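You operate a simulated robot arm through the tools that you are given. There is no shell and no other tool. Be economical: measure what you need, move in short steps, check, and stop when the job is done.

The job below is to be done with a simulated robot arm. You get a single attempt, and the scene is never put back.

Task
Turn the knob to MID, seal the brown bag and press it into the yellow cell.
Fine: One push of the yellow button, with the knob set first and left there; the blue tray ends out; leave the sealer on. Where these are worked on the way, their far stop is far enough and under half their travel is too little: blue tray.

The check looks at the end state, three seconds after you hand in, the way a careful person would. Anything else that was tipped, shoved, dropped, spilled or broken makes it a failure. Lids that push on must go on centred and level and be pressed home; caps that screw on are set level and turned clockwise until they are tight.

Robot
A 6-joint arm with a two-finger parallel gripper, fixed in place. Base frame: the origin is at the foot of the arm, x ahead of it, y to its left, z up; the work surface is at about z = 0.8. Readings come in m, rad, newtons and seconds.
With the tool pointing down near the work surface it reaches from about 0.26 to 0.68 m from the base axis. Its first joint turns from -1.152 to 1.152 rad. Payload 2.9 kg.
The tool frame sits at the grasp point between the pads (the TCP): z along the fingers, y along the line on which they close. The tips reach 0.03 m beyond it. Largest opening 0.11 m; finger width 0.02, thickness 0.01; the body of the gripper, 0.048 by 0.112 m, starts 0.055 m behind the TCP.
Orientation is told as [roll, pitch, yaw] about the base's x, y, z axes, in that order, counted from this pose: with the fingers straight down and closing along the base's y, the tool's x points along the base's -x, its y along +y and its z along -z.

Tools
- The arm moves only by the tool jog_arm. Its arguments are lists of equal length, an entry for each row: "fingers": the finger opening in m, from 0 to 0.11; "travel": the shift along the tool's x, y, z in m, a list of three; "delta_rot": the turn, a rotation vector about the tool's x, y, z in rad, a list of three. In form: {"fingers": [fingers, ...], "travel": [[tx, ty, tz], ...], "delta_rot": [[wx, wy, wz], ...]}. A call has 1 to 10 rows; each row shifts and turns the commanded pose from where the row before left it, along the tool's axes as they then stand. Rows are played at 5 a second. More than 0.05 m and 0.15 rad between two rows, or a gripper value outside its range, and nothing of the call is played. A pose out of reach is approached as far as the arm can. The call stops where the force on the tool passes 90 N (or 10 N more than at its start, if that is more) or the arm is blocked; 0.2 s more then pass. Each finger travels about 0.108 m/s and halts on what it meets, pressing with about 34 N; the grip force reading is that of the motor and also rises with nothing between the fingers. The clock runs only during rows and for 0.2 s after the last one: add rows that do not move to give the fingers time. It gives the time, the measured TCP pose, the force on the tool (base axes), the opening and the grip force at its end, in the units of the frame above (readings bear some noise), with the torque about the TCP (base axes, N m) and any sound that the robot's microphone picked up.
- Cameras (640 x 400 px; columns grow to the right, rows downward): "scene" is fixed at [0.0837, 0.4389, 1.3844]; the picture's right is [-0.67, -0.74, 0.00], its down [-0.42, 0.38, -0.83] and it looks along [0.61, -0.56, -0.56] (base axes); focal length 327 px, centre (320, 200). "wrist" rides on the gripper at [0.072, 0.017, -0.103] in the tool frame; the picture's right is [-0.23, 0.97, 0.00], its down [-0.76, -0.18, -0.62] and it looks along [-0.61, -0.14, 0.78] (tool axes); focal length 222 px, centre (320, 200). There is no depth. A picture from a camera that has moved, and an enlarged one, comes with that camera's place and axes in the base frame and with its lens.
- camera(camera): a new picture of that camera. The clock stands still meanwhile.
- inspect(camera, box): a new picture of the part [left, top, right, bottom] of that camera's present view, enlarged. The clock stands still meanwhile.
- hand_in(): hands the job in; it is judged then, once.

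Go step by step. Nothing tells you positions but the pictures and the camera data: compare them with the known pose of the tool, close in by small moves and look again before you grip or let go. The budget is 120 turns and 64 pictures, counting those below and the enlarged ones. Unless the task says otherwise, let go and move clear before handing in, and close with one line.

The tools are called by a JSON object that holds its "op" and its "data". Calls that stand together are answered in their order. jog_arm: Moves the arm, as the interface text tells. Its arguments: {"type":"object","properties":{"fingers":{"type":"array","items":{"type":"number"}},"travel":{"type":"array","items":{"type":"array","items":{"type":"number"}}},"delta_rot":{"type":"array","items":{"type":"array","items":{"type":"number"}}}},"required":["fingers","travel","delta_rot"]} The other tools are called the same way: camera (camera) takes a picture; inspect (camera, box) takes an enlarged picture of a part of a camera's view; hand_in () hands the job in.

At the start:

```text
time_s: 0.0
tcp_pos: [0.4571, -0.0366, 1.1726]
tcp_rot: [0.0, 0.002, 0.001]
force: [0.4, 0.1, 0.2]
wrist_torque: [-0.01, 0.01, -0.03]
opening: 0.1103
finger_force: 0.1
```

scene: 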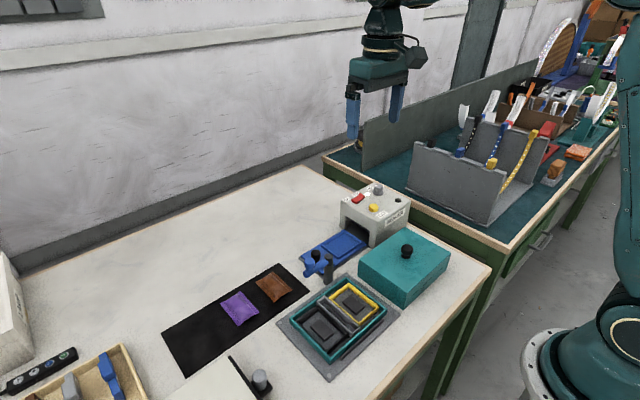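
wrist: 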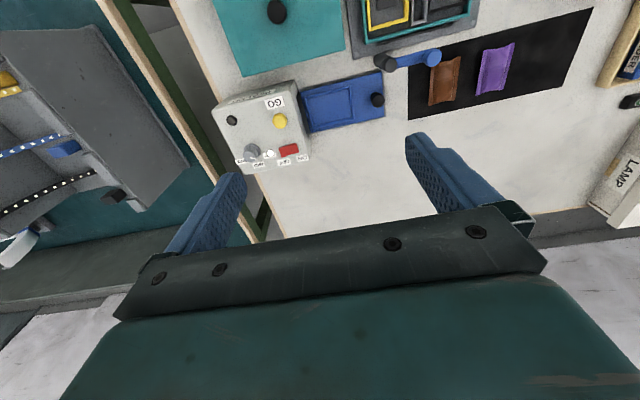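

I see the sealer (grey box with red switch, yellow GO button, knob), a blue tray in front of it, two bags on a black mat and a box with two cells plus a teal lid. I'll enlarge the views before I move.

{"op": "inspect", "data": {"camera": "scene", "box": [290, 170, 450, 270]}}

{"op": "inspect", "data": {"camera": "wrist", "box": [200, 60, 400, 185]}}

{"op": "inspect", "data": {"camera": "scene", "box": [210, 240, 410, 365]}}

```text
4.00 times, centred on (370, 220) of scene
camera zoom: at [0.0837, 0.4389, 1.3844], right [-0.67, -0.74, 0.0], down [-0.42, 0.38, -0.83], along [0.61, -0.56, -0.56], focal length 1308 px, centre (120, 120)
```

zoom: 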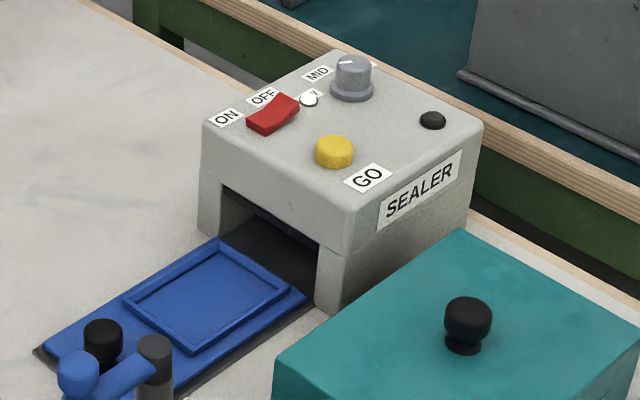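

```text
3.20 times, centred on (300, 122) of wrist
camera zoom: at [0.3839, -0.0181, 1.2763], right [0.23, 0.97, 0.0], down [0.76, -0.18, 0.62], along [0.61, -0.14, -0.78], focal length 711 px, centre (384, 448)
```

zoom: 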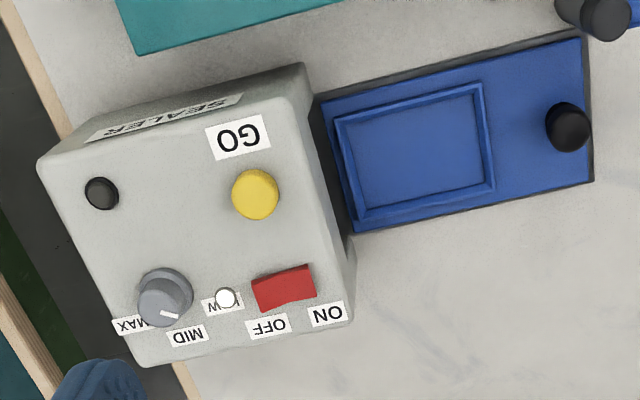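

```text
3.20 times, centred on (310, 302) of scene
camera zoom: at [0.0837, 0.4389, 1.3844], right [-0.67, -0.74, 0.0], down [-0.42, 0.38, -0.83], along [0.61, -0.56, -0.56], focal length 1046 px, centre (352, -128)
```

zoom: 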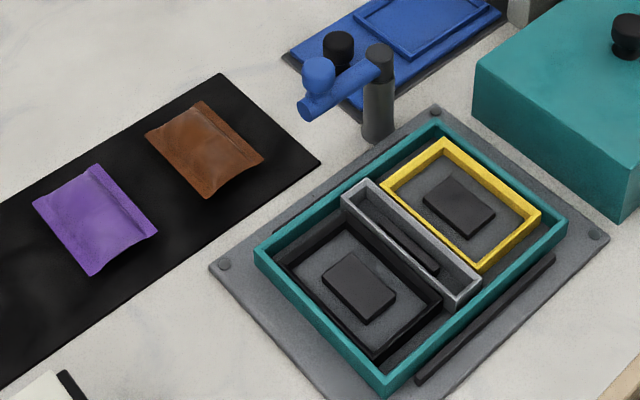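

The GO button works out at about (0.493, -0.114, 0.904), the knob at (0.532, -0.178) with its top at 0.924, and the swing arm's post at (0.456, 0.077). I'll move above the sealer for a closer look.

{"op": "jog_arm", "data": {"fingers": [0.11, 0.11, 0.11, 0.11], "travel": [[-0.004, -0.028, 0.041], [-0.004, -0.028, 0.041], [-0.004, -0.028, 0.04], [0, 0, 0]], "delta_rot": [[0, 0, 0], [0, 0, 0], [0, 0, 0], [0, 0, 0]]}}

{"op": "camera", "data": {"camera": "wrist"}}

{"op": "inspect", "data": {"camera": "wrist", "box": [210, 80, 370, 180]}}

```text
time_s: 1.0
tcp_pos: [0.469, -0.1242, 1.0517]
tcp_rot: [0.001, 0.001, -0.002]
force: [-0.6, 0.5, 0.8]
wrist_torque: [-0.01, 0.02, -0.02]
opening: 0.1099
finger_force: 0.0
```

```text
58 pictures are left
camera wrist: at [0.3941, -0.1053, 1.1559], right [0.23, 0.97, 0.0], down [0.76, -0.18, 0.62], along [0.61, -0.14, -0.78], focal length 222 px, centre (320, 200)
```

wrist: 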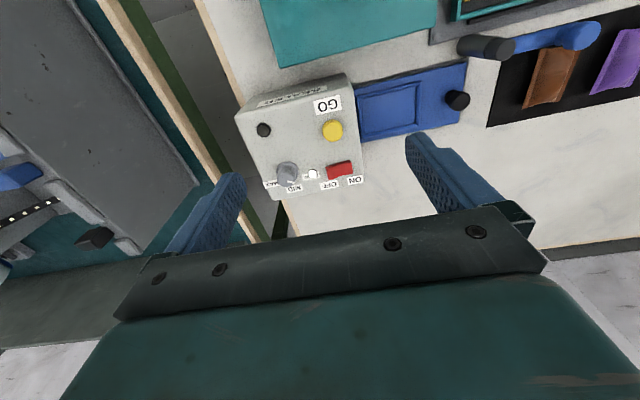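

```text
4.00 times, centred on (290, 130) of wrist
camera zoom: at [0.3941, -0.1053, 1.1559], right [0.23, 0.97, 0.0], down [0.76, -0.18, 0.62], along [0.61, -0.14, -0.78], focal length 888 px, centre (440, 480)
```

zoom: 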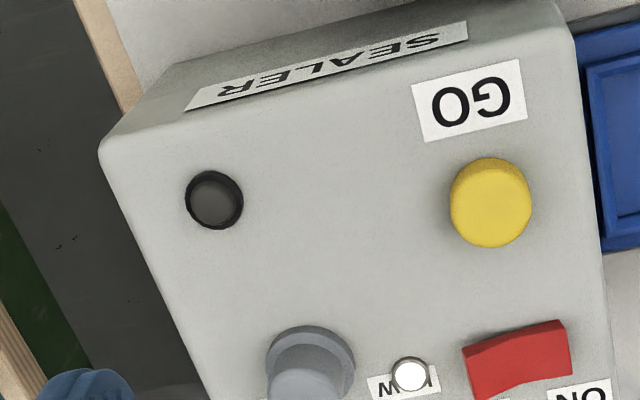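

The sealer's top is nearer now, and the black disc looks like an unlit lamp. I'll enlarge the knob and rocker next.

{"op": "inspect", "data": {"camera": "wrist", "box": [256, 144, 376, 204]}}

{"op": "inspect", "data": {"camera": "scene", "box": [340, 180, 404, 220]}}

```text
5.33 times, centred on (316, 174) of wrist
camera zoom: at [0.3941, -0.1053, 1.1559], right [0.23, 0.97, 0.0], down [0.76, -0.18, 0.62], along [0.61, -0.14, -0.78], focal length 1185 px, centre (341, 339)
```

zoom: 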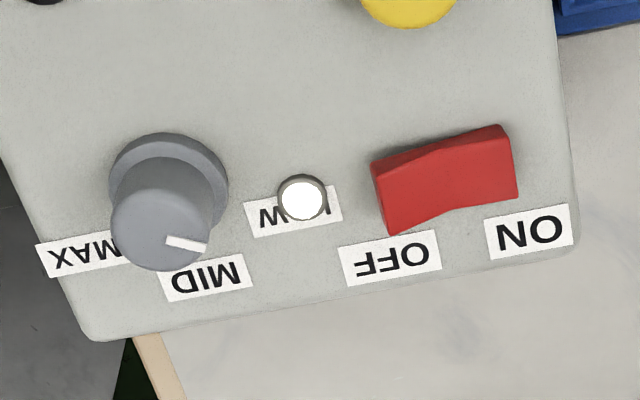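

```text
10.00 times, centred on (372, 200) of scene
camera zoom: at [0.0837, 0.4389, 1.3844], right [-0.67, -0.74, 0.0], down [-0.42, 0.38, -0.83], along [0.61, -0.56, -0.56], focal length 3269 px, centre (-200, 200)
```

zoom: 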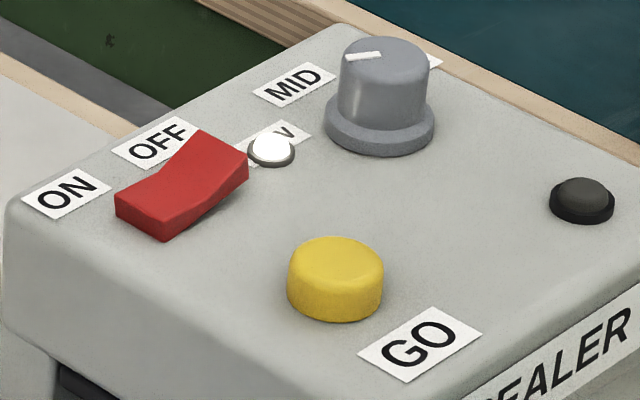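

The rocker is pressed on its ON side and the white lamp is lit, so the sealer is on. The knob points at LOW, and MID is about 60° clockwise seen from above. I'll hover over the knob and check the alignment.

{"op": "jog_arm", "data": {"fingers": [0.05, 0.05, 0.05, 0.05], "travel": [[-0.022, -0.02, 0.021], [-0.022, -0.02, 0.021], [-0.022, -0.02, 0.021], [0, 0, 0]], "delta_rot": [[0, 0, 0], [0, 0, 0], [0, 0, 0], [0, 0, 0]]}}

{"op": "camera", "data": {"camera": "wrist"}}

{"op": "inspect", "data": {"camera": "scene", "box": [320, 120, 448, 200]}}

```text
time_s: 2.0
tcp_pos: [0.5363, -0.1833, 0.9889]
tcp_rot: [0.001, -0.001, 0.0]
force: [0.4, 0.3, 0.6]
wrist_torque: [-0.01, 0.01, 0.01]
opening: 0.0498
finger_force: 0.0
```

```text
54 pictures are left
camera wrist: at [0.4632, -0.1647, 1.0932], right [0.23, 0.97, 0.0], down [0.76, -0.18, 0.62], along [0.61, -0.14, -0.78], focal length 222 px, centre (320, 200)
```

wrist: 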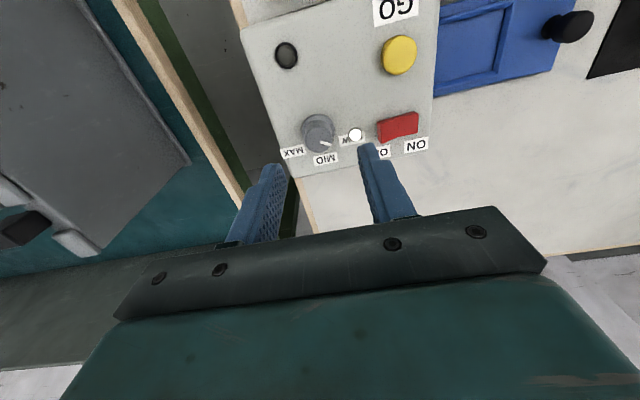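

```text
5.00 times, centred on (384, 160) of scene
camera zoom: at [0.0837, 0.4389, 1.3844], right [-0.67, -0.74, 0.0], down [-0.42, 0.38, -0.83], along [0.61, -0.56, -0.56], focal length 1635 px, centre (0, 400)
```

zoom: 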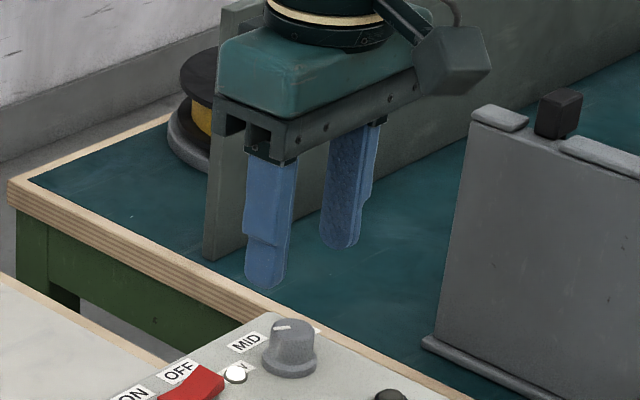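

The knob centre comes out at about (0.532, -0.182), 3 mm nearer than the tool. I'll correct that, come down around the knob and close.

{"op": "jog_arm", "data": {"fingers": [0.05, 0.05, 0.05, 0.0, 0.0, 0.0], "travel": [[0.003, 0, 0.02], [0, 0, 0.02], [0, 0, 0.011], [0, 0, 0], [0, 0, 0], [0, 0, 0]], "delta_rot": [[0, 0, 0], [0, 0, 0], [0, 0, 0], [0, 0, 0], [0, 0, 0], [0, 0, 0]]}}

{"op": "inspect", "data": {"camera": "scene", "box": [340, 160, 420, 210]}}

```text
time_s: 3.4
tcp_pos: [0.5321, -0.1851, 0.9353]
tcp_rot: [-0.001, -0.002, -0.006]
force: [2.0, -25.1, -7.0]
wrist_torque: [-0.76, -0.85, -0.21]
opening: 0.0259
finger_force: 45.0
```

```text
8.00 times, centred on (380, 185) of scene
camera zoom: at [0.0839, 0.4382, 1.3846], right [-0.67, -0.74, 0.0], down [-0.42, 0.38, -0.83], along [0.61, -0.56, -0.56], focal length 2615 px, centre (-160, 320)
```

zoom: 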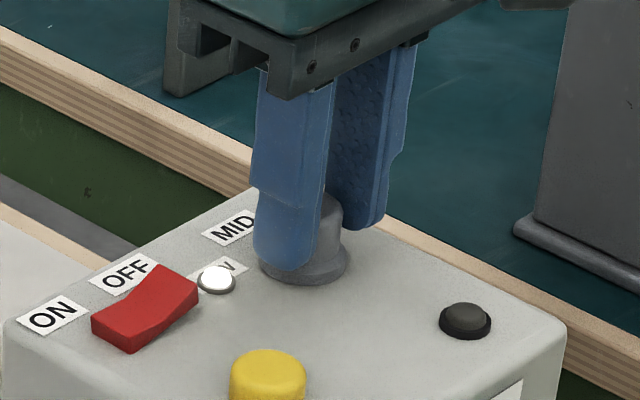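

The knob is gripped, but with a 25 N sideways load. I'll ease the tool over a little to take that off before turning.

{"op": "jog_arm", "data": {"fingers": [0.0, 0.0], "travel": [[0, -0.002, 0], [0, 0, 0]], "delta_rot": [[0, 0, 0], [0, 0, 0]]}}

```text
time_s: 4.0
tcp_pos: [0.5319, -0.1855, 0.9361]
tcp_rot: [-0.002, -0.001, -0.001]
force: [4.7, -21.5, -3.2]
wrist_torque: [-0.66, -0.36, -0.31]
opening: 0.026
finger_force: 45.0
```

The load fell a little. I'll turn clockwise in small rows and watch the force.

{"op": "jog_arm", "data": {"fingers": [0.0, 0.0, 0.0, 0.0, 0.0], "travel": [[0, -0.002, 0], [0, 0, 0], [0, 0, 0], [0, 0, 0], [0, 0, 0]], "delta_rot": [[0, 0, 0.13], [0, 0, 0.13], [0, 0, 0.13], [0, 0, 0.13], [0, 0, 0]]}}

{"op": "camera", "data": {"camera": "wrist"}}

```text
time_s: 5.2
tcp_pos: [0.5341, -0.1814, 0.9364]
tcp_rot: [0.0, 0.001, -0.516]
force: [13.4, 9.4, 2.9]
wrist_torque: [0.83, 0.43, 0.11]
opening: 0.0259
finger_force: 45.2
```

```text
51 pictures are left
camera wrist: at [0.4776, -0.1304, 1.04], right [0.68, 0.73, 0.0], down [0.57, -0.53, 0.62], along [0.46, -0.42, -0.78], focal length 222 px, centre (320, 200)
```

wrist: 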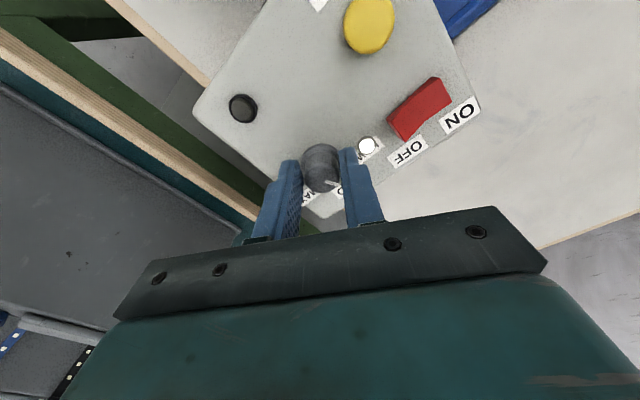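

Both the tool and the knob have turned about 30°. I'll go on by another 0.5 rad and then look at the pointer.

{"op": "jog_arm", "data": {"fingers": [0.0, 0.0, 0.0, 0.0, 0.0], "travel": [[0, 0.0, 0], [0, 0, 0], [0, 0, 0], [0, 0, 0], [0, 0, 0]], "delta_rot": [[0, 0, 0.12], [0, 0, 0.12], [0, 0, 0.12], [0, 0, 0.12], [0, 0, 0]]}}

{"op": "inspect", "data": {"camera": "wrist", "box": [256, 110, 416, 210]}}

{"op": "inspect", "data": {"camera": "scene", "box": [340, 165, 404, 205]}}

```text
time_s: 6.4
tcp_pos: [0.5356, -0.1807, 0.9359]
tcp_rot: [0.005, 0.0, -0.987]
force: [25.4, 27.8, 3.6]
wrist_torque: [0.89, -0.75, 0.16]
opening: 0.0256
finger_force: 44.8
```

```text
4.00 times, centred on (336, 160) of wrist
camera zoom: at [0.5077, -0.1094, 1.0401], right [0.94, 0.35, 0.01], down [0.27, -0.74, 0.62], along [0.22, -0.58, -0.78], focal length 888 px, centre (256, 360)
```

zoom: 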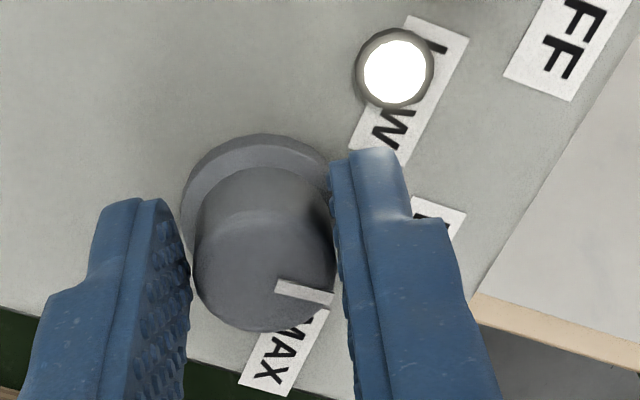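

```text
10.00 times, centred on (372, 185) of scene
camera zoom: at [0.0843, 0.4397, 1.3841], right [-0.67, -0.74, 0.0], down [-0.42, 0.38, -0.83], along [0.61, -0.56, -0.56], focal length 3269 px, centre (-200, 350)
```

zoom: 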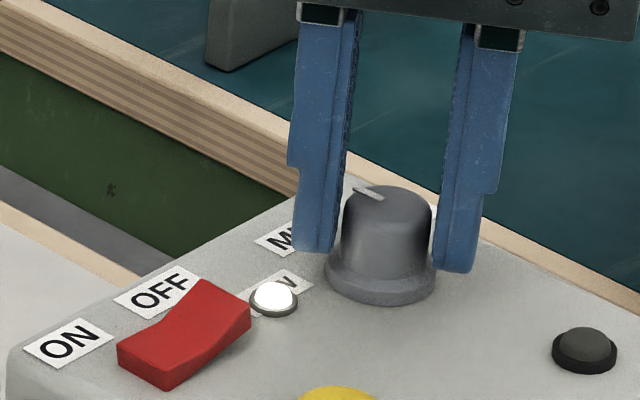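

The pointer is at about 83°, a little short of MID at about 90°. I'll add 0.12 rad, let go, lift off and look.

{"op": "jog_arm", "data": {"fingers": [0.0, 0.0, 0.05, 0.05, 0.05, 0.05, 0.05], "travel": [[0, 0.0, 0], [0, 0, 0], [0, 0, 0], [0, 0, 0], [0, 0, -0.03], [0, 0, -0.03], [0, 0, 0]], "delta_rot": [[0, 0, 0.12], [0, 0, 0], [0, 0, 0], [0, 0, 0], [0, 0, 0], [0, 0, 0], [0, 0, 0]]}}

{"op": "inspect", "data": {"camera": "wrist", "box": [240, 70, 400, 170]}}

{"op": "inspect", "data": {"camera": "scene", "box": [340, 180, 404, 220]}}

```text
time_s: 8.0
tcp_pos: [0.5312, -0.186, 0.997]
tcp_rot: [-0.002, 0.001, -1.121]
force: [-0.1, 0.1, 0.0]
wrist_torque: [0.01, 0.0, 0.01]
opening: 0.0503
finger_force: 0.1
```

```text
4.00 times, centred on (320, 120) of wrist
camera zoom: at [0.5136, -0.1115, 1.1006], right [0.98, 0.22, 0.0], down [0.17, -0.76, 0.62], along [0.14, -0.61, -0.78], focal length 888 px, centre (320, 520)
```

zoom: 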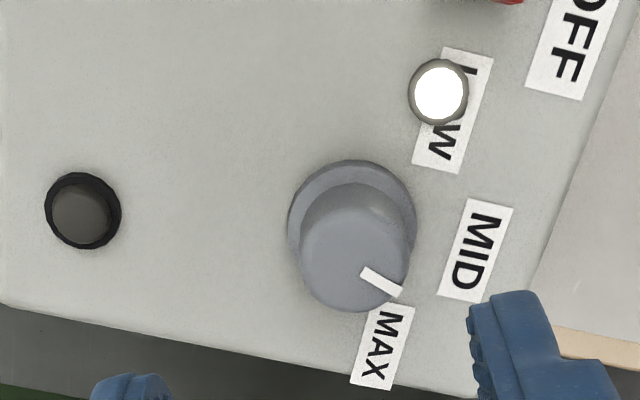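

```text
10.00 times, centred on (372, 200) of scene
camera zoom: at [0.0837, 0.4389, 1.3844], right [-0.67, -0.74, 0.0], down [-0.42, 0.38, -0.83], along [0.61, -0.56, -0.56], focal length 3269 px, centre (-200, 200)
```

zoom: 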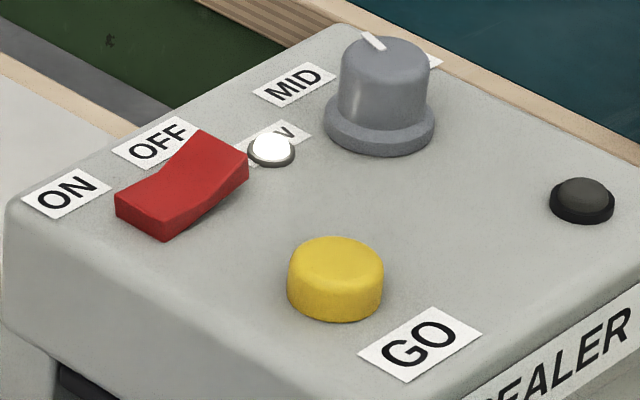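

The pointer settled at about 106°, roughly 16° past MID, because my grip was off centre by a few mm. The labels and flange put the knob axis at about (0.536, -0.183), so I'll recentre, close again and turn back a little.

{"op": "jog_arm", "data": {"fingers": [0.05, 0.05, 0.05, 0.0, 0.0, 0.0], "travel": [[-0.001, 0.0055, 0.02], [0, 0, 0.02], [0, 0, 0.021], [0, 0, 0], [0, 0, 0], [0, 0, 0]], "delta_rot": [[0, 0, 0], [0, 0, 0], [0, 0, 0], [0, 0, 0], [0, 0, 0], [0, 0, 0]]}}

{"op": "inspect", "data": {"camera": "wrist", "box": [256, 110, 416, 210]}}

```text
time_s: 9.4
tcp_pos: [0.5358, -0.1832, 0.936]
tcp_rot: [0.005, 0.0, -1.119]
force: [7.7, 4.9, -3.5]
wrist_torque: [-0.23, -0.55, 0.0]
opening: 0.0263
finger_force: 45.1
```

```text
4.00 times, centred on (336, 160) of wrist
camera zoom: at [0.5195, -0.1088, 1.0388], right [0.98, 0.22, 0.0], down [0.17, -0.76, 0.62], along [0.14, -0.61, -0.78], focal length 888 px, centre (256, 360)
```

zoom: 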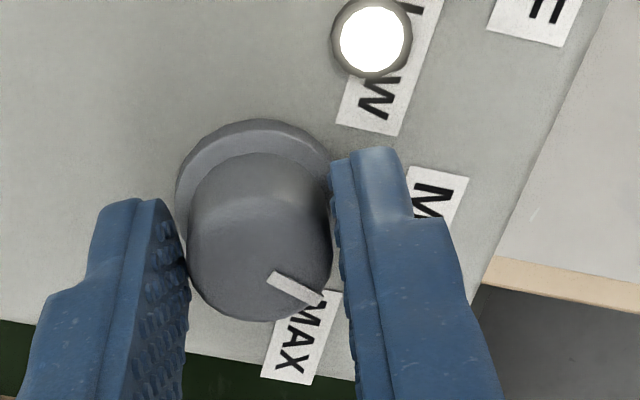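

The grip is well centred now and the pointer measures 107°. I'll turn back 0.29 rad and check while still holding.

{"op": "jog_arm", "data": {"fingers": [0.0, 0.0, 0.0, 0.0], "travel": [[0, 0.001, 0], [0, 0, 0], [0, 0, 0], [0, 0, 0]], "delta_rot": [[0, 0, -0.1], [0, 0, -0.1], [0, 0, -0.09], [0, 0, 0]]}}

{"op": "inspect", "data": {"camera": "wrist", "box": [256, 110, 416, 210]}}

```text
time_s: 10.4
tcp_pos: [0.5361, -0.1832, 0.9355]
tcp_rot: [-0.004, 0.003, -0.83]
force: [-16.6, 0.9, 5.3]
wrist_torque: [0.1, 0.59, -0.03]
opening: 0.0264
finger_force: 45.1
```

```text
4.00 times, centred on (336, 160) of wrist
camera zoom: at [0.5, -0.1169, 1.0392], right [0.87, 0.49, 0.0], down [0.38, -0.68, 0.62], along [0.3, -0.54, -0.78], focal length 888 px, centre (256, 360)
```

zoom: 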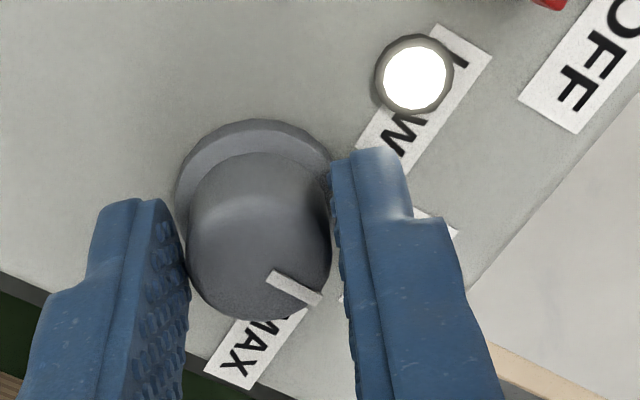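

The pointer turned with the gripper and should now be at about 90°. I'll relieve the side load, open, lift and verify.

{"op": "jog_arm", "data": {"fingers": [0.0, 0.05, 0.05, 0.05, 0.05, 0.05], "travel": [[0.0008, -0.0009, 0], [0, 0, 0], [0, 0, 0], [0, 0, -0.03], [0, 0, -0.03], [0, 0, 0]], "delta_rot": [[0, 0, 0], [0, 0, 0], [0, 0, 0], [0, 0, 0], [0, 0, 0], [0, 0, 0]]}}

{"op": "inspect", "data": {"camera": "wrist", "box": [240, 70, 400, 170]}}

```text
time_s: 11.8
tcp_pos: [0.5358, -0.1822, 0.9933]
tcp_rot: [0.0, -0.002, -0.831]
force: [0.9, 0.1, 0.3]
wrist_torque: [0.01, -0.01, 0.02]
opening: 0.05
finger_force: 0.0
```

```text
4.00 times, centred on (320, 120) of wrist
camera zoom: at [0.4989, -0.1156, 1.097], right [0.87, 0.49, 0.0], down [0.38, -0.68, 0.62], along [0.3, -0.54, -0.78], focal length 888 px, centre (320, 520)
```

zoom: 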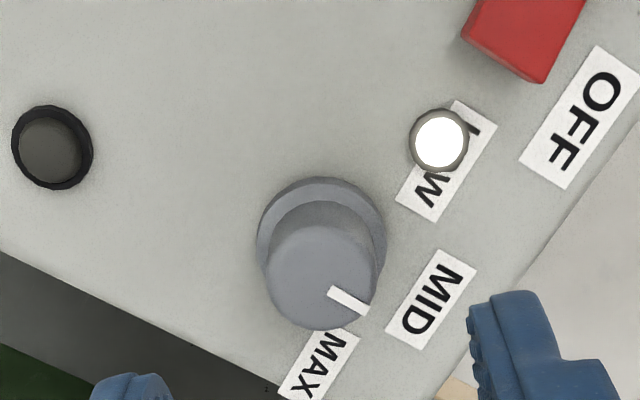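

The knob now points at MID, measured at about 89°. Next I'll rotate back to neutral and move over to view the bags and the tray.

{"op": "jog_arm", "data": {"fingers": [0.11, 0.11, 0.11, 0.11, 0.11, 0.11], "travel": [[0, 0, -0.01], [0, 0, -0.01], [0, 0, -0.01], [0, 0, -0.01], [0, 0, -0.01], [0, 0, -0.007]], "delta_rot": [[0, 0, -0.14], [0, 0, -0.14], [0, 0, -0.14], [0, 0, -0.14], [0, 0, -0.14], [0, 0, -0.13]]}}

{"op": "jog_arm", "data": {"fingers": [0.11, 0.11, 0.11, 0.11, 0.11, 0.11, 0.11, 0.11], "travel": [[0.011, 0.043, 0], [0.011, 0.043, 0], [0.011, 0.043, 0], [0.011, 0.043, 0], [0.011, 0.043, 0], [0.011, 0.043, 0], [0.01, 0.043, 0], [0, 0, 0]], "delta_rot": [[0, 0, 0], [0, 0, 0], [0, 0, 0], [0, 0, 0], [0, 0, 0], [0, 0, 0], [0, 0, 0], [0, 0, 0]]}}

{"op": "camera", "data": {"camera": "wrist"}}

{"op": "inspect", "data": {"camera": "wrist", "box": [220, 60, 420, 185]}}

```text
time_s: 13.2
tcp_pos: [0.5371, -0.1824, 1.0521]
tcp_rot: [-0.001, 0.0, 0.002]
force: [0.2, 0.0, -0.2]
wrist_torque: [0.01, 0.05, 0.02]
opening: 0.1101
finger_force: 0.1
```

```text
time_s: 15.0
tcp_pos: [0.4624, 0.1211, 1.0506]
tcp_rot: [0.0, 0.0, -0.003]
force: [0.1, -1.1, -0.6]
wrist_torque: [0.04, 0.01, -0.02]
opening: 0.1099
finger_force: 0.2
```

```text
43 pictures are left
camera wrist: at [0.3884, 0.1389, 1.1556], right [0.23, 0.97, 0.0], down [0.76, -0.18, 0.62], along [0.61, -0.14, -0.78], focal length 222 px, centre (320, 200)
```

wrist: 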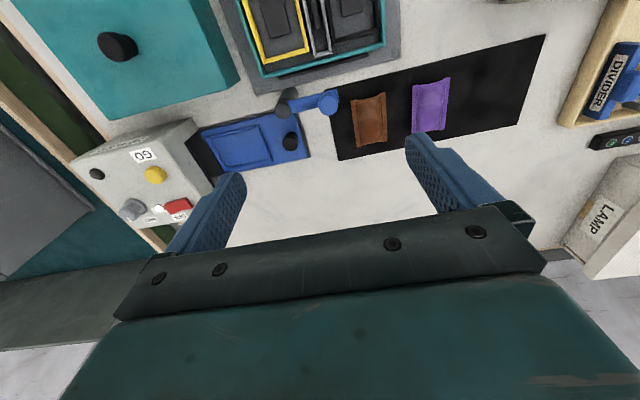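

```text
3.20 times, centred on (320, 122) of wrist
camera zoom: at [0.3884, 0.1389, 1.1556], right [0.23, 0.97, 0.0], down [0.76, -0.18, 0.62], along [0.61, -0.14, -0.78], focal length 711 px, centre (320, 448)
```

zoom: 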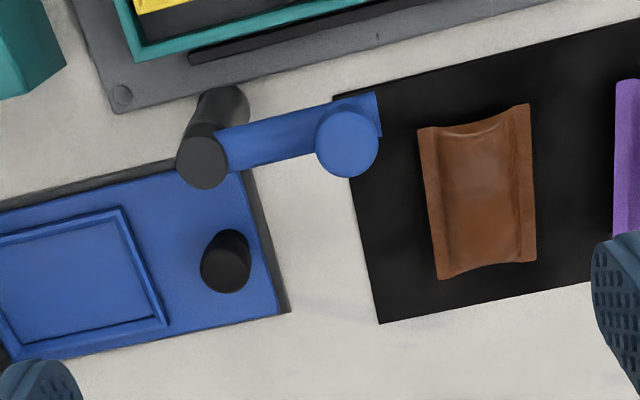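

The knob is set. The brown bag is square to the axes, x 0.489–0.568 and y 0.163–0.214, with its centre near (0.528, 0.188). The tray recess centre is near (0.522, -0.029) with its long side along y, so the bag must turn 90°. I'll hover over the bag.

{"op": "jog_arm", "data": {"fingers": [0.074, 0.074, 0.074, 0.074, 0.074], "travel": [[-0.017, 0.0166, 0.0375], [-0.017, 0.0166, 0.0375], [-0.017, 0.0166, 0.0375], [-0.016, 0.0166, 0.0375], [0, 0, 0]], "delta_rot": [[0, 0, 0], [0, 0, 0], [0, 0, 0], [0, 0, 0], [0, 0, 0]]}}

{"op": "camera", "data": {"camera": "wrist"}}

{"op": "inspect", "data": {"camera": "scene", "box": [216, 230, 344, 310]}}

```text
time_s: 16.2
tcp_pos: [0.5276, 0.1839, 0.9076]
tcp_rot: [0.0, 0.0, 0.001]
force: [0.1, -0.4, -0.5]
wrist_torque: [-0.01, 0.01, -0.01]
opening: 0.0741
finger_force: 0.1
```

```text
41 pictures are left
camera wrist: at [0.4545, 0.2016, 1.0096], right [0.23, 0.97, 0.0], down [0.76, -0.18, 0.62], along [0.61, -0.14, -0.78], focal length 222 px, centre (320, 200)
```

wrist: 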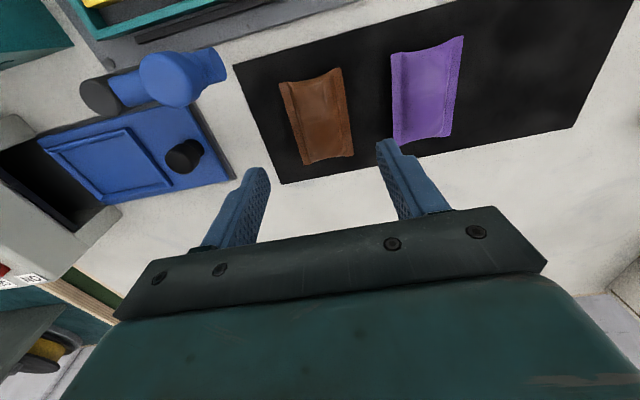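

```text
5.00 times, centred on (280, 270) of scene
camera zoom: at [0.0837, 0.439, 1.3844], right [-0.67, -0.74, 0.0], down [-0.42, 0.38, -0.83], along [0.61, -0.56, -0.56], focal length 1635 px, centre (520, -150)
```

zoom: 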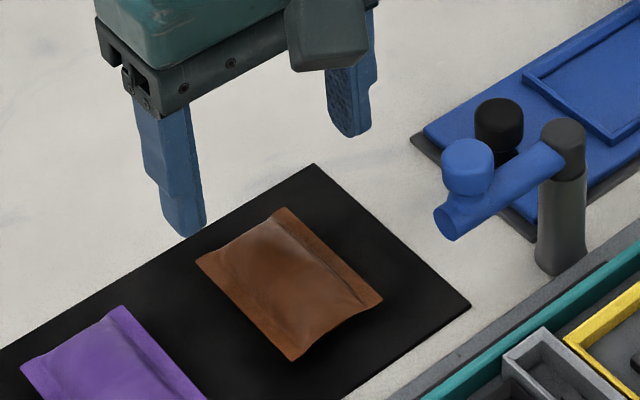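

The tool sits over the bag centre within a few mm, and the purple bag starts at y of about 0.25, so the far finger clears it. I'll come down to just above the mat.

{"op": "jog_arm", "data": {"fingers": [0.074, 0.074, 0.074, 0.074], "travel": [[0, 0, 0.03], [0, 0, 0.025], [0, 0, 0.016], [0, 0, 0]], "delta_rot": [[0, 0, 0], [0, 0, 0], [0, 0, 0], [0, 0, 0]]}}

{"op": "inspect", "data": {"camera": "scene", "box": [216, 240, 344, 320]}}

{"op": "camera", "data": {"camera": "wrist"}}

```text
time_s: 17.2
tcp_pos: [0.5297, 0.1844, 0.8325]
tcp_rot: [-0.001, -0.002, 0.0]
force: [-2.6, -0.6, 5.0]
wrist_torque: [-0.18, 0.12, -0.12]
opening: 0.0742
finger_force: 0.4
```

```text
5.00 times, centred on (280, 280) of scene
camera zoom: at [0.0836, 0.4389, 1.3844], right [-0.67, -0.74, 0.0], down [-0.42, 0.38, -0.83], along [0.61, -0.56, -0.56], focal length 1635 px, centre (520, -200)
```

zoom: 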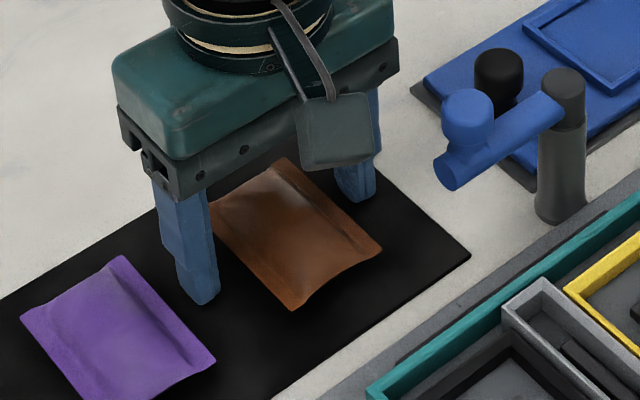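

```text
38 pictures are left
camera wrist: at [0.4553, 0.2032, 0.9369], right [0.23, 0.97, 0.0], down [0.76, -0.18, 0.62], along [0.61, -0.14, -0.78], focal length 222 px, centre (320, 200)
```

wrist: 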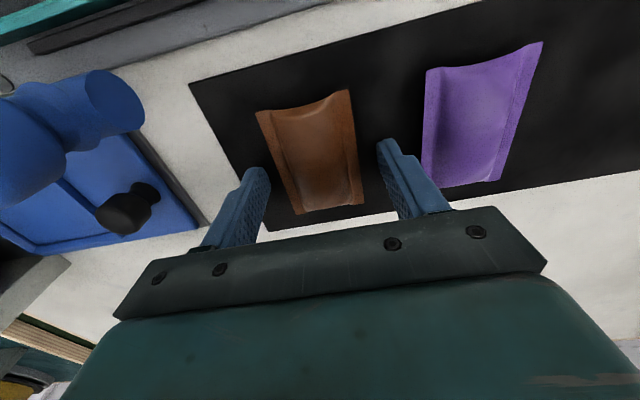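

The tips just touch the mat, with the bag centred between them. I'll raise 2 mm, close, then lift a little to test the hold.

{"op": "jog_arm", "data": {"fingers": [0.074, 0.0, 0.0, 0.0, 0.0], "travel": [[0, 0, -0.002], [0, 0, 0], [0, 0, 0], [0, 0, 0], [0, 0, 0]], "delta_rot": [[0, 0, 0], [0, 0, 0], [0, 0, 0], [0, 0, 0], [0, 0, 0]]}}

{"op": "jog_arm", "data": {"fingers": [0.0, 0.0, 0.0], "travel": [[0, 0, -0.03], [0, 0, -0.04], [0, 0, 0]], "delta_rot": [[0, 0, 0], [0, 0, 0], [0, 0, 0]]}}

{"op": "camera", "data": {"camera": "wrist"}}

{"op": "inspect", "data": {"camera": "scene", "box": [216, 210, 344, 290]}}

```text
time_s: 18.4
tcp_pos: [0.5285, 0.1831, 0.8351]
tcp_rot: [0.001, 0.0, 0.001]
force: [0.1, -0.2, 0.5]
wrist_torque: [0.0, 0.02, -0.03]
opening: 0.0484
finger_force: 34.2
```

```text
time_s: 19.2
tcp_pos: [0.5287, 0.1852, 0.9053]
tcp_rot: [-0.001, -0.001, 0.0]
force: [0.0, 0.1, -0.7]
wrist_torque: [-0.02, 0.01, -0.02]
opening: 0.0001
finger_force: 34.1
```

```text
37 pictures are left
camera wrist: at [0.4553, 0.204, 1.0098], right [0.23, 0.97, 0.0], down [0.76, -0.18, 0.62], along [0.61, -0.14, -0.78], focal length 222 px, centre (320, 200)
```

wrist: 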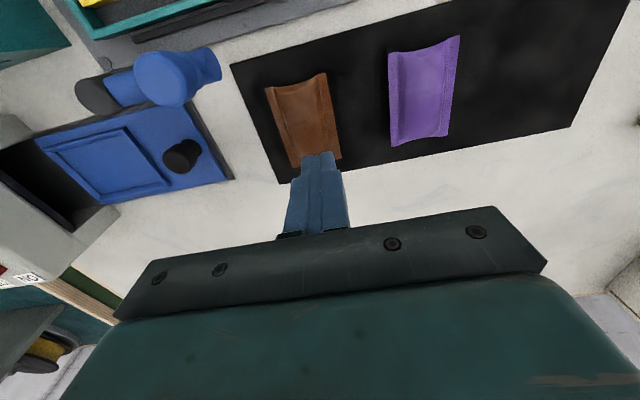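

```text
5.00 times, centred on (280, 250) of scene
camera zoom: at [0.0837, 0.4389, 1.3844], right [-0.67, -0.74, 0.0], down [-0.42, 0.38, -0.83], along [0.61, -0.56, -0.56], focal length 1635 px, centre (520, -50)
```

zoom: 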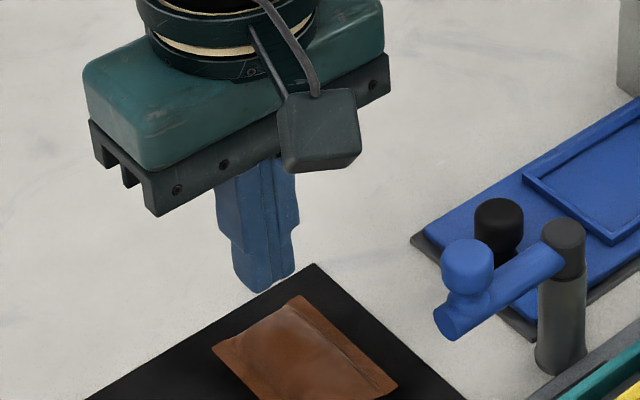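

The fingers closed to 0.048 on the bag but slid off its thin edge when I lifted, and the bag shifted about 9 mm toward -y. I'll look at its edges closely.

{"op": "inspect", "data": {"camera": "wrist", "box": [240, 50, 368, 180]}}

{"op": "inspect", "data": {"camera": "scene", "box": [250, 260, 314, 300]}}

```text
3.08 times, centred on (304, 115) of wrist
camera zoom: at [0.4553, 0.204, 1.0098], right [0.23, 0.97, 0.0], down [0.76, -0.18, 0.62], along [0.61, -0.14, -0.78], focal length 684 px, centre (369, 462)
```

zoom: 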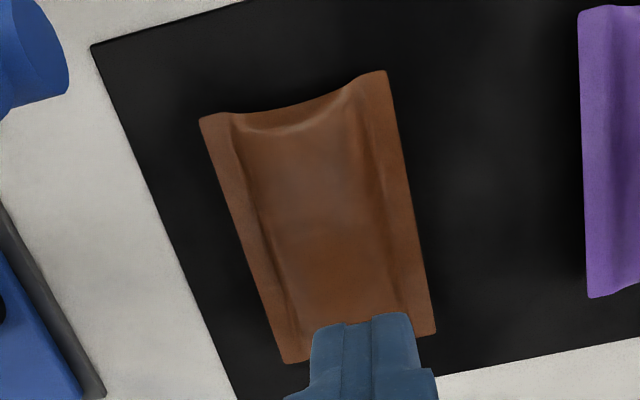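

```text
10.00 times, centred on (282, 280) of scene
camera zoom: at [0.0837, 0.4389, 1.3844], right [-0.67, -0.74, 0.0], down [-0.42, 0.38, -0.83], along [0.61, -0.56, -0.56], focal length 3269 px, centre (700, -600)
```

zoom: 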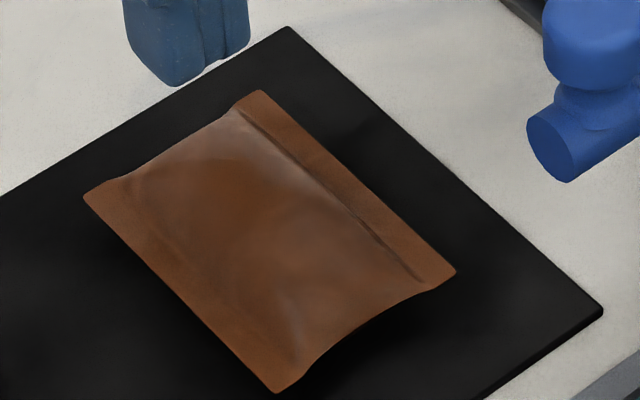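

The bag is still square, with its centre now at about (0.5285, 0.175). Its seams are thin, so the tips need to reach the mat; I'll recentre, go right down and grip again.

{"op": "jog_arm", "data": {"fingers": [0.074, 0.074, 0.074, 0.074, 0.074, 0.074], "travel": [[0, -0.01, 0], [0, 0, 0], [0, 0, 0.03], [0, 0, 0.03], [0, 0, 0.0145], [0, 0, 0]], "delta_rot": [[0, 0, 0], [0, 0, 0], [0, 0, 0], [0, 0, 0], [0, 0, 0], [0, 0, 0]]}}

{"op": "jog_arm", "data": {"fingers": [0.0, 0.0, 0.0, 0.0], "travel": [[0, 0, 0], [0, 0, 0], [0, 0, 0], [0, 0, 0]], "delta_rot": [[0, 0, 0], [0, 0, 0], [0, 0, 0], [0, 0, 0]]}}

{"op": "inspect", "data": {"camera": "scene", "box": [236, 240, 332, 300]}}

```text
time_s: 20.6
tcp_pos: [0.5297, 0.1763, 0.8329]
tcp_rot: [0.001, -0.002, -0.001]
force: [-21.1, -5.3, 48.3]
wrist_torque: [-0.83, 0.85, -0.12]
opening: 0.0742
finger_force: 0.0
```

```text
time_s: 21.6
tcp_pos: [0.5328, 0.1738, 0.8339]
tcp_rot: [0.001, -0.012, -0.004]
force: [12.5, -14.8, 33.1]
wrist_torque: [-1.32, -0.04, 0.39]
opening: 0.0489
finger_force: 34.7
```

```text
6.67 times, centred on (284, 270) of scene
camera zoom: at [0.0835, 0.4384, 1.3845], right [-0.67, -0.74, 0.0], down [-0.42, 0.38, -0.83], along [0.61, -0.56, -0.56], focal length 2180 px, centre (560, -267)
```

zoom: 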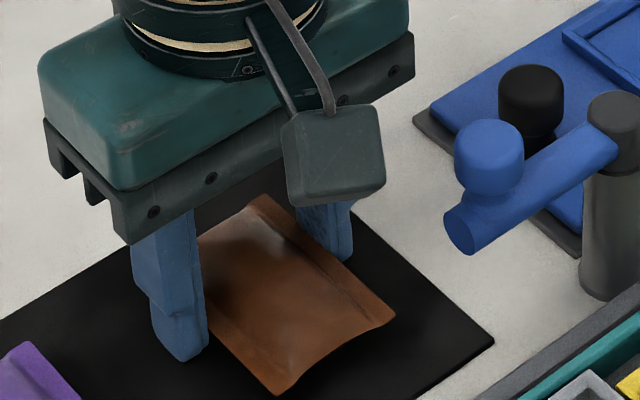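

The bag is held at 0.049 with the tips on the mat. I'll lift slowly and check the opening.

{"op": "jog_arm", "data": {"fingers": [0.0, 0.0, 0.0, 0.0], "travel": [[0, 0, -0.003], [0, 0, -0.004], [0, 0, -0.006], [0, 0, -0.006]], "delta_rot": [[0, 0, 0], [0, 0, 0], [0, 0, 0], [0, 0, 0]]}}

{"op": "inspect", "data": {"camera": "scene", "box": [236, 240, 332, 300]}}

```text
time_s: 22.6
tcp_pos: [0.5284, 0.1744, 0.8479]
tcp_rot: [-0.002, 0.001, 0.001]
force: [-0.1, 0.0, -1.1]
wrist_torque: [-0.02, 0.0, 0.01]
opening: 0.049
finger_force: 34.2
```

```text
6.67 times, centred on (284, 270) of scene
camera zoom: at [0.0837, 0.4389, 1.3844], right [-0.67, -0.74, 0.0], down [-0.42, 0.38, -0.83], along [0.61, -0.56, -0.56], focal length 2180 px, centre (560, -267)
```

zoom: 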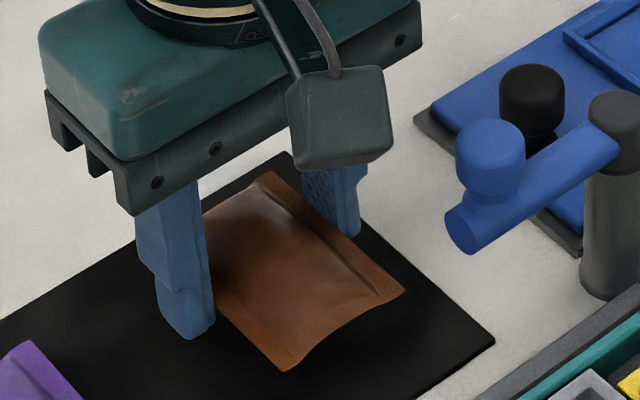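

The bag is lifted and centred in the grip. I'll raise it clear of the swing arm, carry it across above the tray and turn it 90°.

{"op": "jog_arm", "data": {"fingers": [0.0, 0.0, 0.0, 0.0, 0.0, 0.0, 0.0, 0.0, 0.0], "travel": [[0, 0, -0.037], [0, 0, -0.037], [0, 0, -0.037], [0.0014, -0.0405, 0], [0.0014, -0.0405, 0], [0.0014, -0.0405, 0], [0.0014, -0.0405, 0], [0.0014, -0.0405, 0], [0, 0, 0]], "delta_rot": [[0, 0, 0], [0, 0, 0], [0, 0, 0], [0, 0, 0], [0, 0, 0], [0, 0, 0], [0, 0, 0], [0, 0, 0], [0, 0, 0]]}}

{"op": "jog_arm", "data": {"fingers": [0.0, 0.0, 0.0, 0.0, 0.0, 0.0, 0.0, 0.0, 0.0, 0.0], "travel": [[0, 0, 0], [0, 0, 0], [0, 0, 0], [0, 0, 0], [0, 0, 0], [0, 0, 0], [0, 0, 0], [0, 0, 0], [0, 0, 0], [0, 0, 0]], "delta_rot": [[0, 0, 0.14], [0, 0, 0.14], [0, 0, 0.14], [0, 0, 0.14], [0, 0, 0.14], [0, 0, 0.14], [0, 0, 0.14], [0, 0, 0.14], [0, 0, 0.14], [0, 0, 0.14]]}}

{"op": "jog_arm", "data": {"fingers": [0.0, 0.0, 0.0], "travel": [[0, 0, 0], [0, 0, 0], [0, 0, 0]], "delta_rot": [[0, 0, 0.1], [0, 0, 0.0708], [0, 0, 0]]}}

{"op": "camera", "data": {"camera": "wrist"}}

{"op": "inspect", "data": {"camera": "scene", "box": [270, 170, 430, 270]}}

```text
time_s: 24.6
tcp_pos: [0.5214, -0.0285, 0.9581]
tcp_rot: [0.0, -0.001, 0.001]
force: [-0.2, -0.8, -1.0]
wrist_torque: [-0.02, -0.01, -0.01]
opening: 0.049
finger_force: 33.4
```

```text
time_s: 26.8
tcp_pos: [0.5212, -0.0277, 0.9599]
tcp_rot: [-0.001, 0.0, -1.403]
force: [0.6, 0.2, 0.0]
wrist_torque: [0.0, 0.01, 0.02]
opening: 0.0488
finger_force: 34.6
```

```text
time_s: 27.6
tcp_pos: [0.5214, -0.0288, 0.9598]
tcp_rot: [-0.001, 0.001, -1.572]
force: [-0.1, 0.0, 0.0]
wrist_torque: [-0.05, 0.0, -0.02]
opening: 0.0488
finger_force: 33.5
```

```text
31 pictures are left
camera wrist: at [0.5374, 0.0459, 1.0627], right [0.97, -0.23, 0.0], down [-0.18, -0.76, 0.62], along [-0.14, -0.61, -0.78], focal length 222 px, centre (320, 200)
```

wrist: 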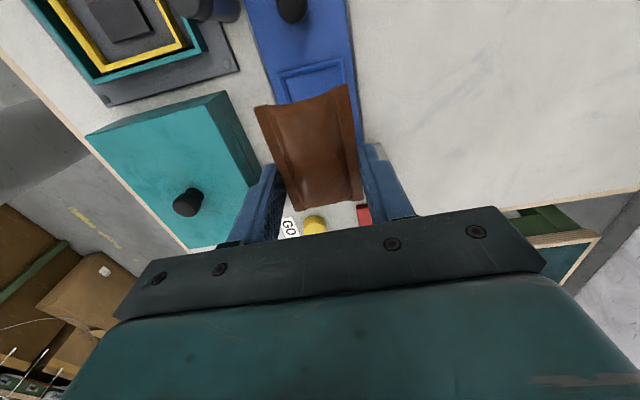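

```text
4.00 times, centred on (350, 220) of scene
camera zoom: at [0.0837, 0.4389, 1.3844], right [-0.67, -0.74, 0.0], down [-0.42, 0.38, -0.83], along [0.61, -0.56, -0.56], focal length 1308 px, centre (200, 120)
```

zoom: 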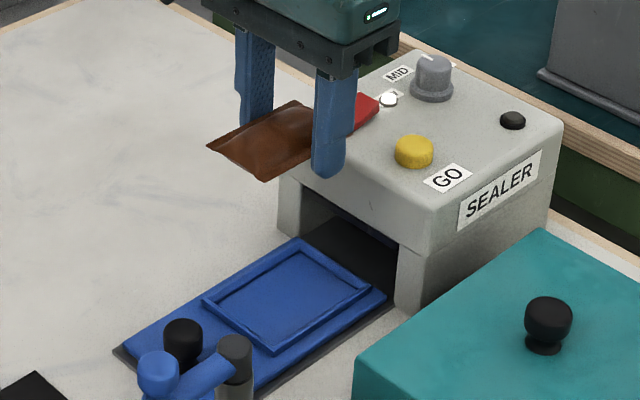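

The recess centre is at about (0.520, -0.031), and the bag sits about 5 mm toward +y of the tool. I'll shift 8 mm toward -y and come down to just above the tray.

{"op": "jog_arm", "data": {"fingers": [0.0, 0.0, 0.0, 0.0], "travel": [[-0.008, 0, 0], [0, 0, 0.045], [0, 0, 0.045], [0, 0, 0]], "delta_rot": [[0, 0, 0], [0, 0, 0], [0, 0, 0], [0, 0, 0]]}}

{"op": "inspect", "data": {"camera": "scene", "box": [290, 190, 418, 270]}}

{"op": "camera", "data": {"camera": "wrist"}}

```text
time_s: 28.6
tcp_pos: [0.5195, -0.0372, 0.868]
tcp_rot: [0.001, 0.0, -1.572]
force: [0.3, 0.7, -1.0]
wrist_torque: [0.0, 0.01, 0.02]
opening: 0.0487
finger_force: 34.2
```

```text
5.00 times, centred on (354, 230) of scene
camera zoom: at [0.0837, 0.4389, 1.3844], right [-0.67, -0.74, 0.0], down [-0.42, 0.38, -0.83], along [0.61, -0.56, -0.56], focal length 1635 px, centre (150, 50)
```

zoom: 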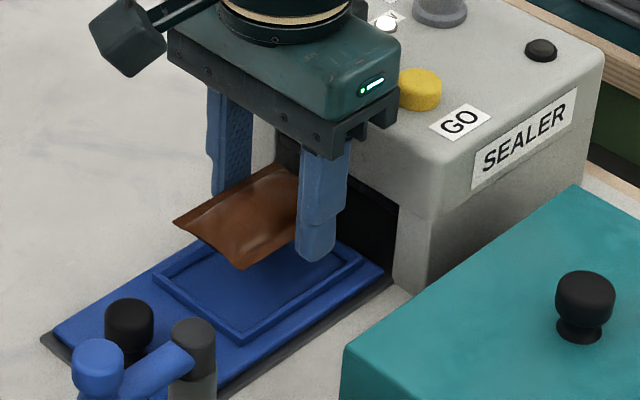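

```text
28 pictures are left
camera wrist: at [0.536, 0.0362, 0.9724], right [0.97, -0.23, 0.0], down [-0.18, -0.76, 0.62], along [-0.14, -0.61, -0.78], focal length 222 px, centre (320, 200)
```

wrist: 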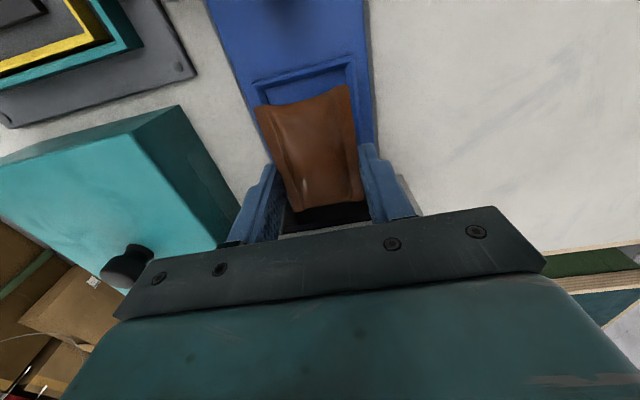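

The bag is well lined up above the recess. I'll go down in small steps, watching the force.

{"op": "jog_arm", "data": {"fingers": [0.0, 0.0, 0.0, 0.0], "travel": [[0, 0, 0.006], [0, 0, 0.006], [0, 0, 0.005], [0, 0, 0]], "delta_rot": [[0, 0, 0], [0, 0, 0], [0, 0, 0], [0, 0, 0]]}}

{"op": "jog_arm", "data": {"fingers": [0.0, 0.0], "travel": [[0, 0, 0.002], [0, 0, 0]], "delta_rot": [[0, 0, 0], [0, 0, 0]]}}

{"op": "inspect", "data": {"camera": "scene", "box": [306, 210, 402, 270]}}

```text
time_s: 29.6
tcp_pos: [0.5209, -0.0358, 0.8512]
tcp_rot: [0.0, -0.001, -1.57]
force: [0.7, -0.4, -0.1]
wrist_torque: [-0.03, 0.0, 0.0]
opening: 0.049
finger_force: 34.0
```

```text
time_s: 30.2
tcp_pos: [0.5201, -0.0364, 0.85]
tcp_rot: [0.0, 0.0, -1.57]
force: [-0.9, 0.5, 0.0]
wrist_torque: [0.01, -0.02, -0.03]
opening: 0.0488
finger_force: 34.1
```

```text
6.67 times, centred on (354, 240) of scene
camera zoom: at [0.0837, 0.4389, 1.3844], right [-0.67, -0.74, 0.0], down [-0.42, 0.38, -0.83], along [0.61, -0.56, -0.56], focal length 2180 px, centre (93, -67)
```

zoom: 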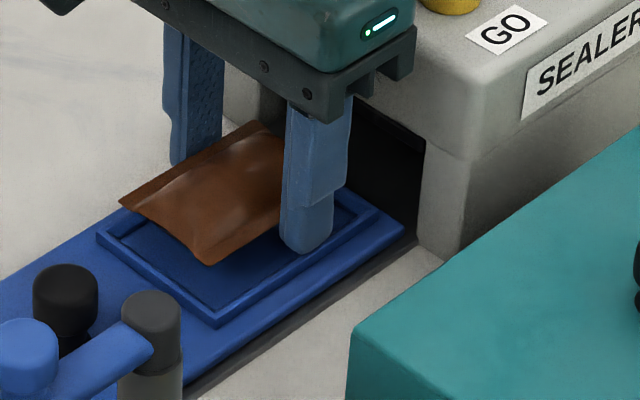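

There are still a few mm to go. I'll keep stepping down.

{"op": "jog_arm", "data": {"fingers": [0.0, 0.0, 0.0], "travel": [[0, 0, 0.002], [0, 0, 0.002], [0, 0, 0]], "delta_rot": [[0, 0, 0], [0, 0, 0], [0, 0, 0]]}}

{"op": "jog_arm", "data": {"fingers": [0.0, 0.0], "travel": [[0, 0, 0.002], [0, 0, 0]], "delta_rot": [[0, 0, 0], [0, 0, 0]]}}

```text
time_s: 31.0
tcp_pos: [0.5209, -0.0338, 0.8471]
tcp_rot: [0.001, 0.0, -1.572]
force: [-3.3, 0.4, 5.6]
wrist_torque: [-0.01, 0.08, -0.01]
opening: 0.0491
finger_force: 34.1
```

```text
time_s: 31.6
tcp_pos: [0.5206, -0.0365, 0.8464]
tcp_rot: [0.004, 0.001, -1.571]
force: [-9.7, 0.2, 33.7]
wrist_torque: [-0.01, 0.88, 0.03]
opening: 0.0488
finger_force: 34.0
```

The fingers are resting on the rim. I'll back up 1.5 mm and let the bag settle into the recess, then lift.

{"op": "jog_arm", "data": {"fingers": [0.0, 0.07, 0.07, 0.07, 0.07, 0.07], "travel": [[0, 0, -0.0015], [0, 0, 0], [0, 0, 0], [0, 0, -0.04], [0, 0, -0.04], [0, 0, 0]], "delta_rot": [[0, 0, 0], [0, 0, 0], [0, 0, 0], [0, 0, 0], [0, 0, 0], [0, 0, 0]]}}

{"op": "camera", "data": {"camera": "wrist"}}

{"op": "inspect", "data": {"camera": "scene", "box": [290, 200, 418, 280]}}

```text
time_s: 33.0
tcp_pos: [0.5213, -0.034, 0.9227]
tcp_rot: [0.0, 0.001, -1.57]
force: [0.0, 0.8, 0.4]
wrist_torque: [0.04, 0.03, 0.02]
opening: 0.0702
finger_force: 0.0
```

```text
26 pictures are left
camera wrist: at [0.5374, 0.0407, 1.0271], right [0.97, -0.23, 0.0], down [-0.18, -0.76, 0.62], along [-0.14, -0.61, -0.78], focal length 222 px, centre (320, 200)
```

wrist: 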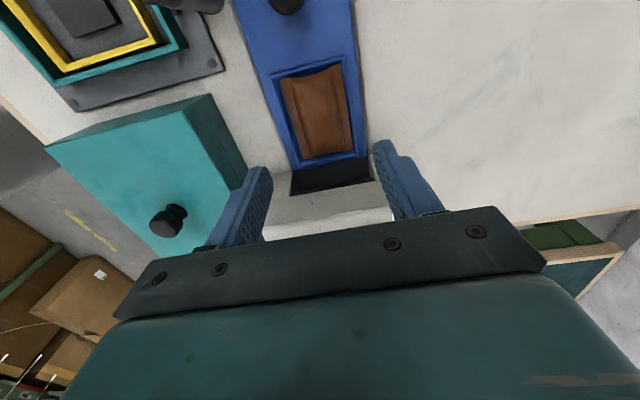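

```text
5.00 times, centred on (354, 240) of scene
camera zoom: at [0.0837, 0.4389, 1.3844], right [-0.67, -0.74, 0.0], down [-0.42, 0.38, -0.83], along [0.61, -0.56, -0.56], focal length 1635 px, centre (150, 0)
```

zoom: 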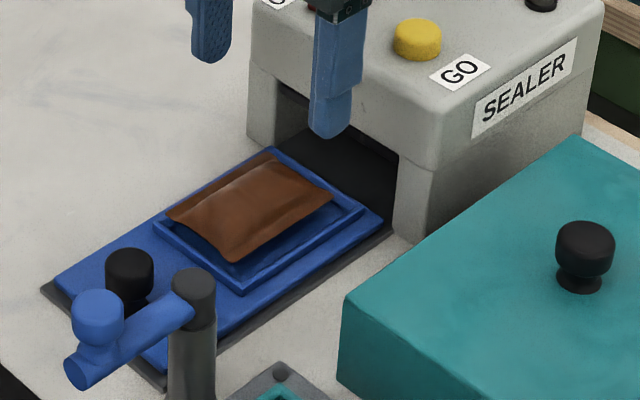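

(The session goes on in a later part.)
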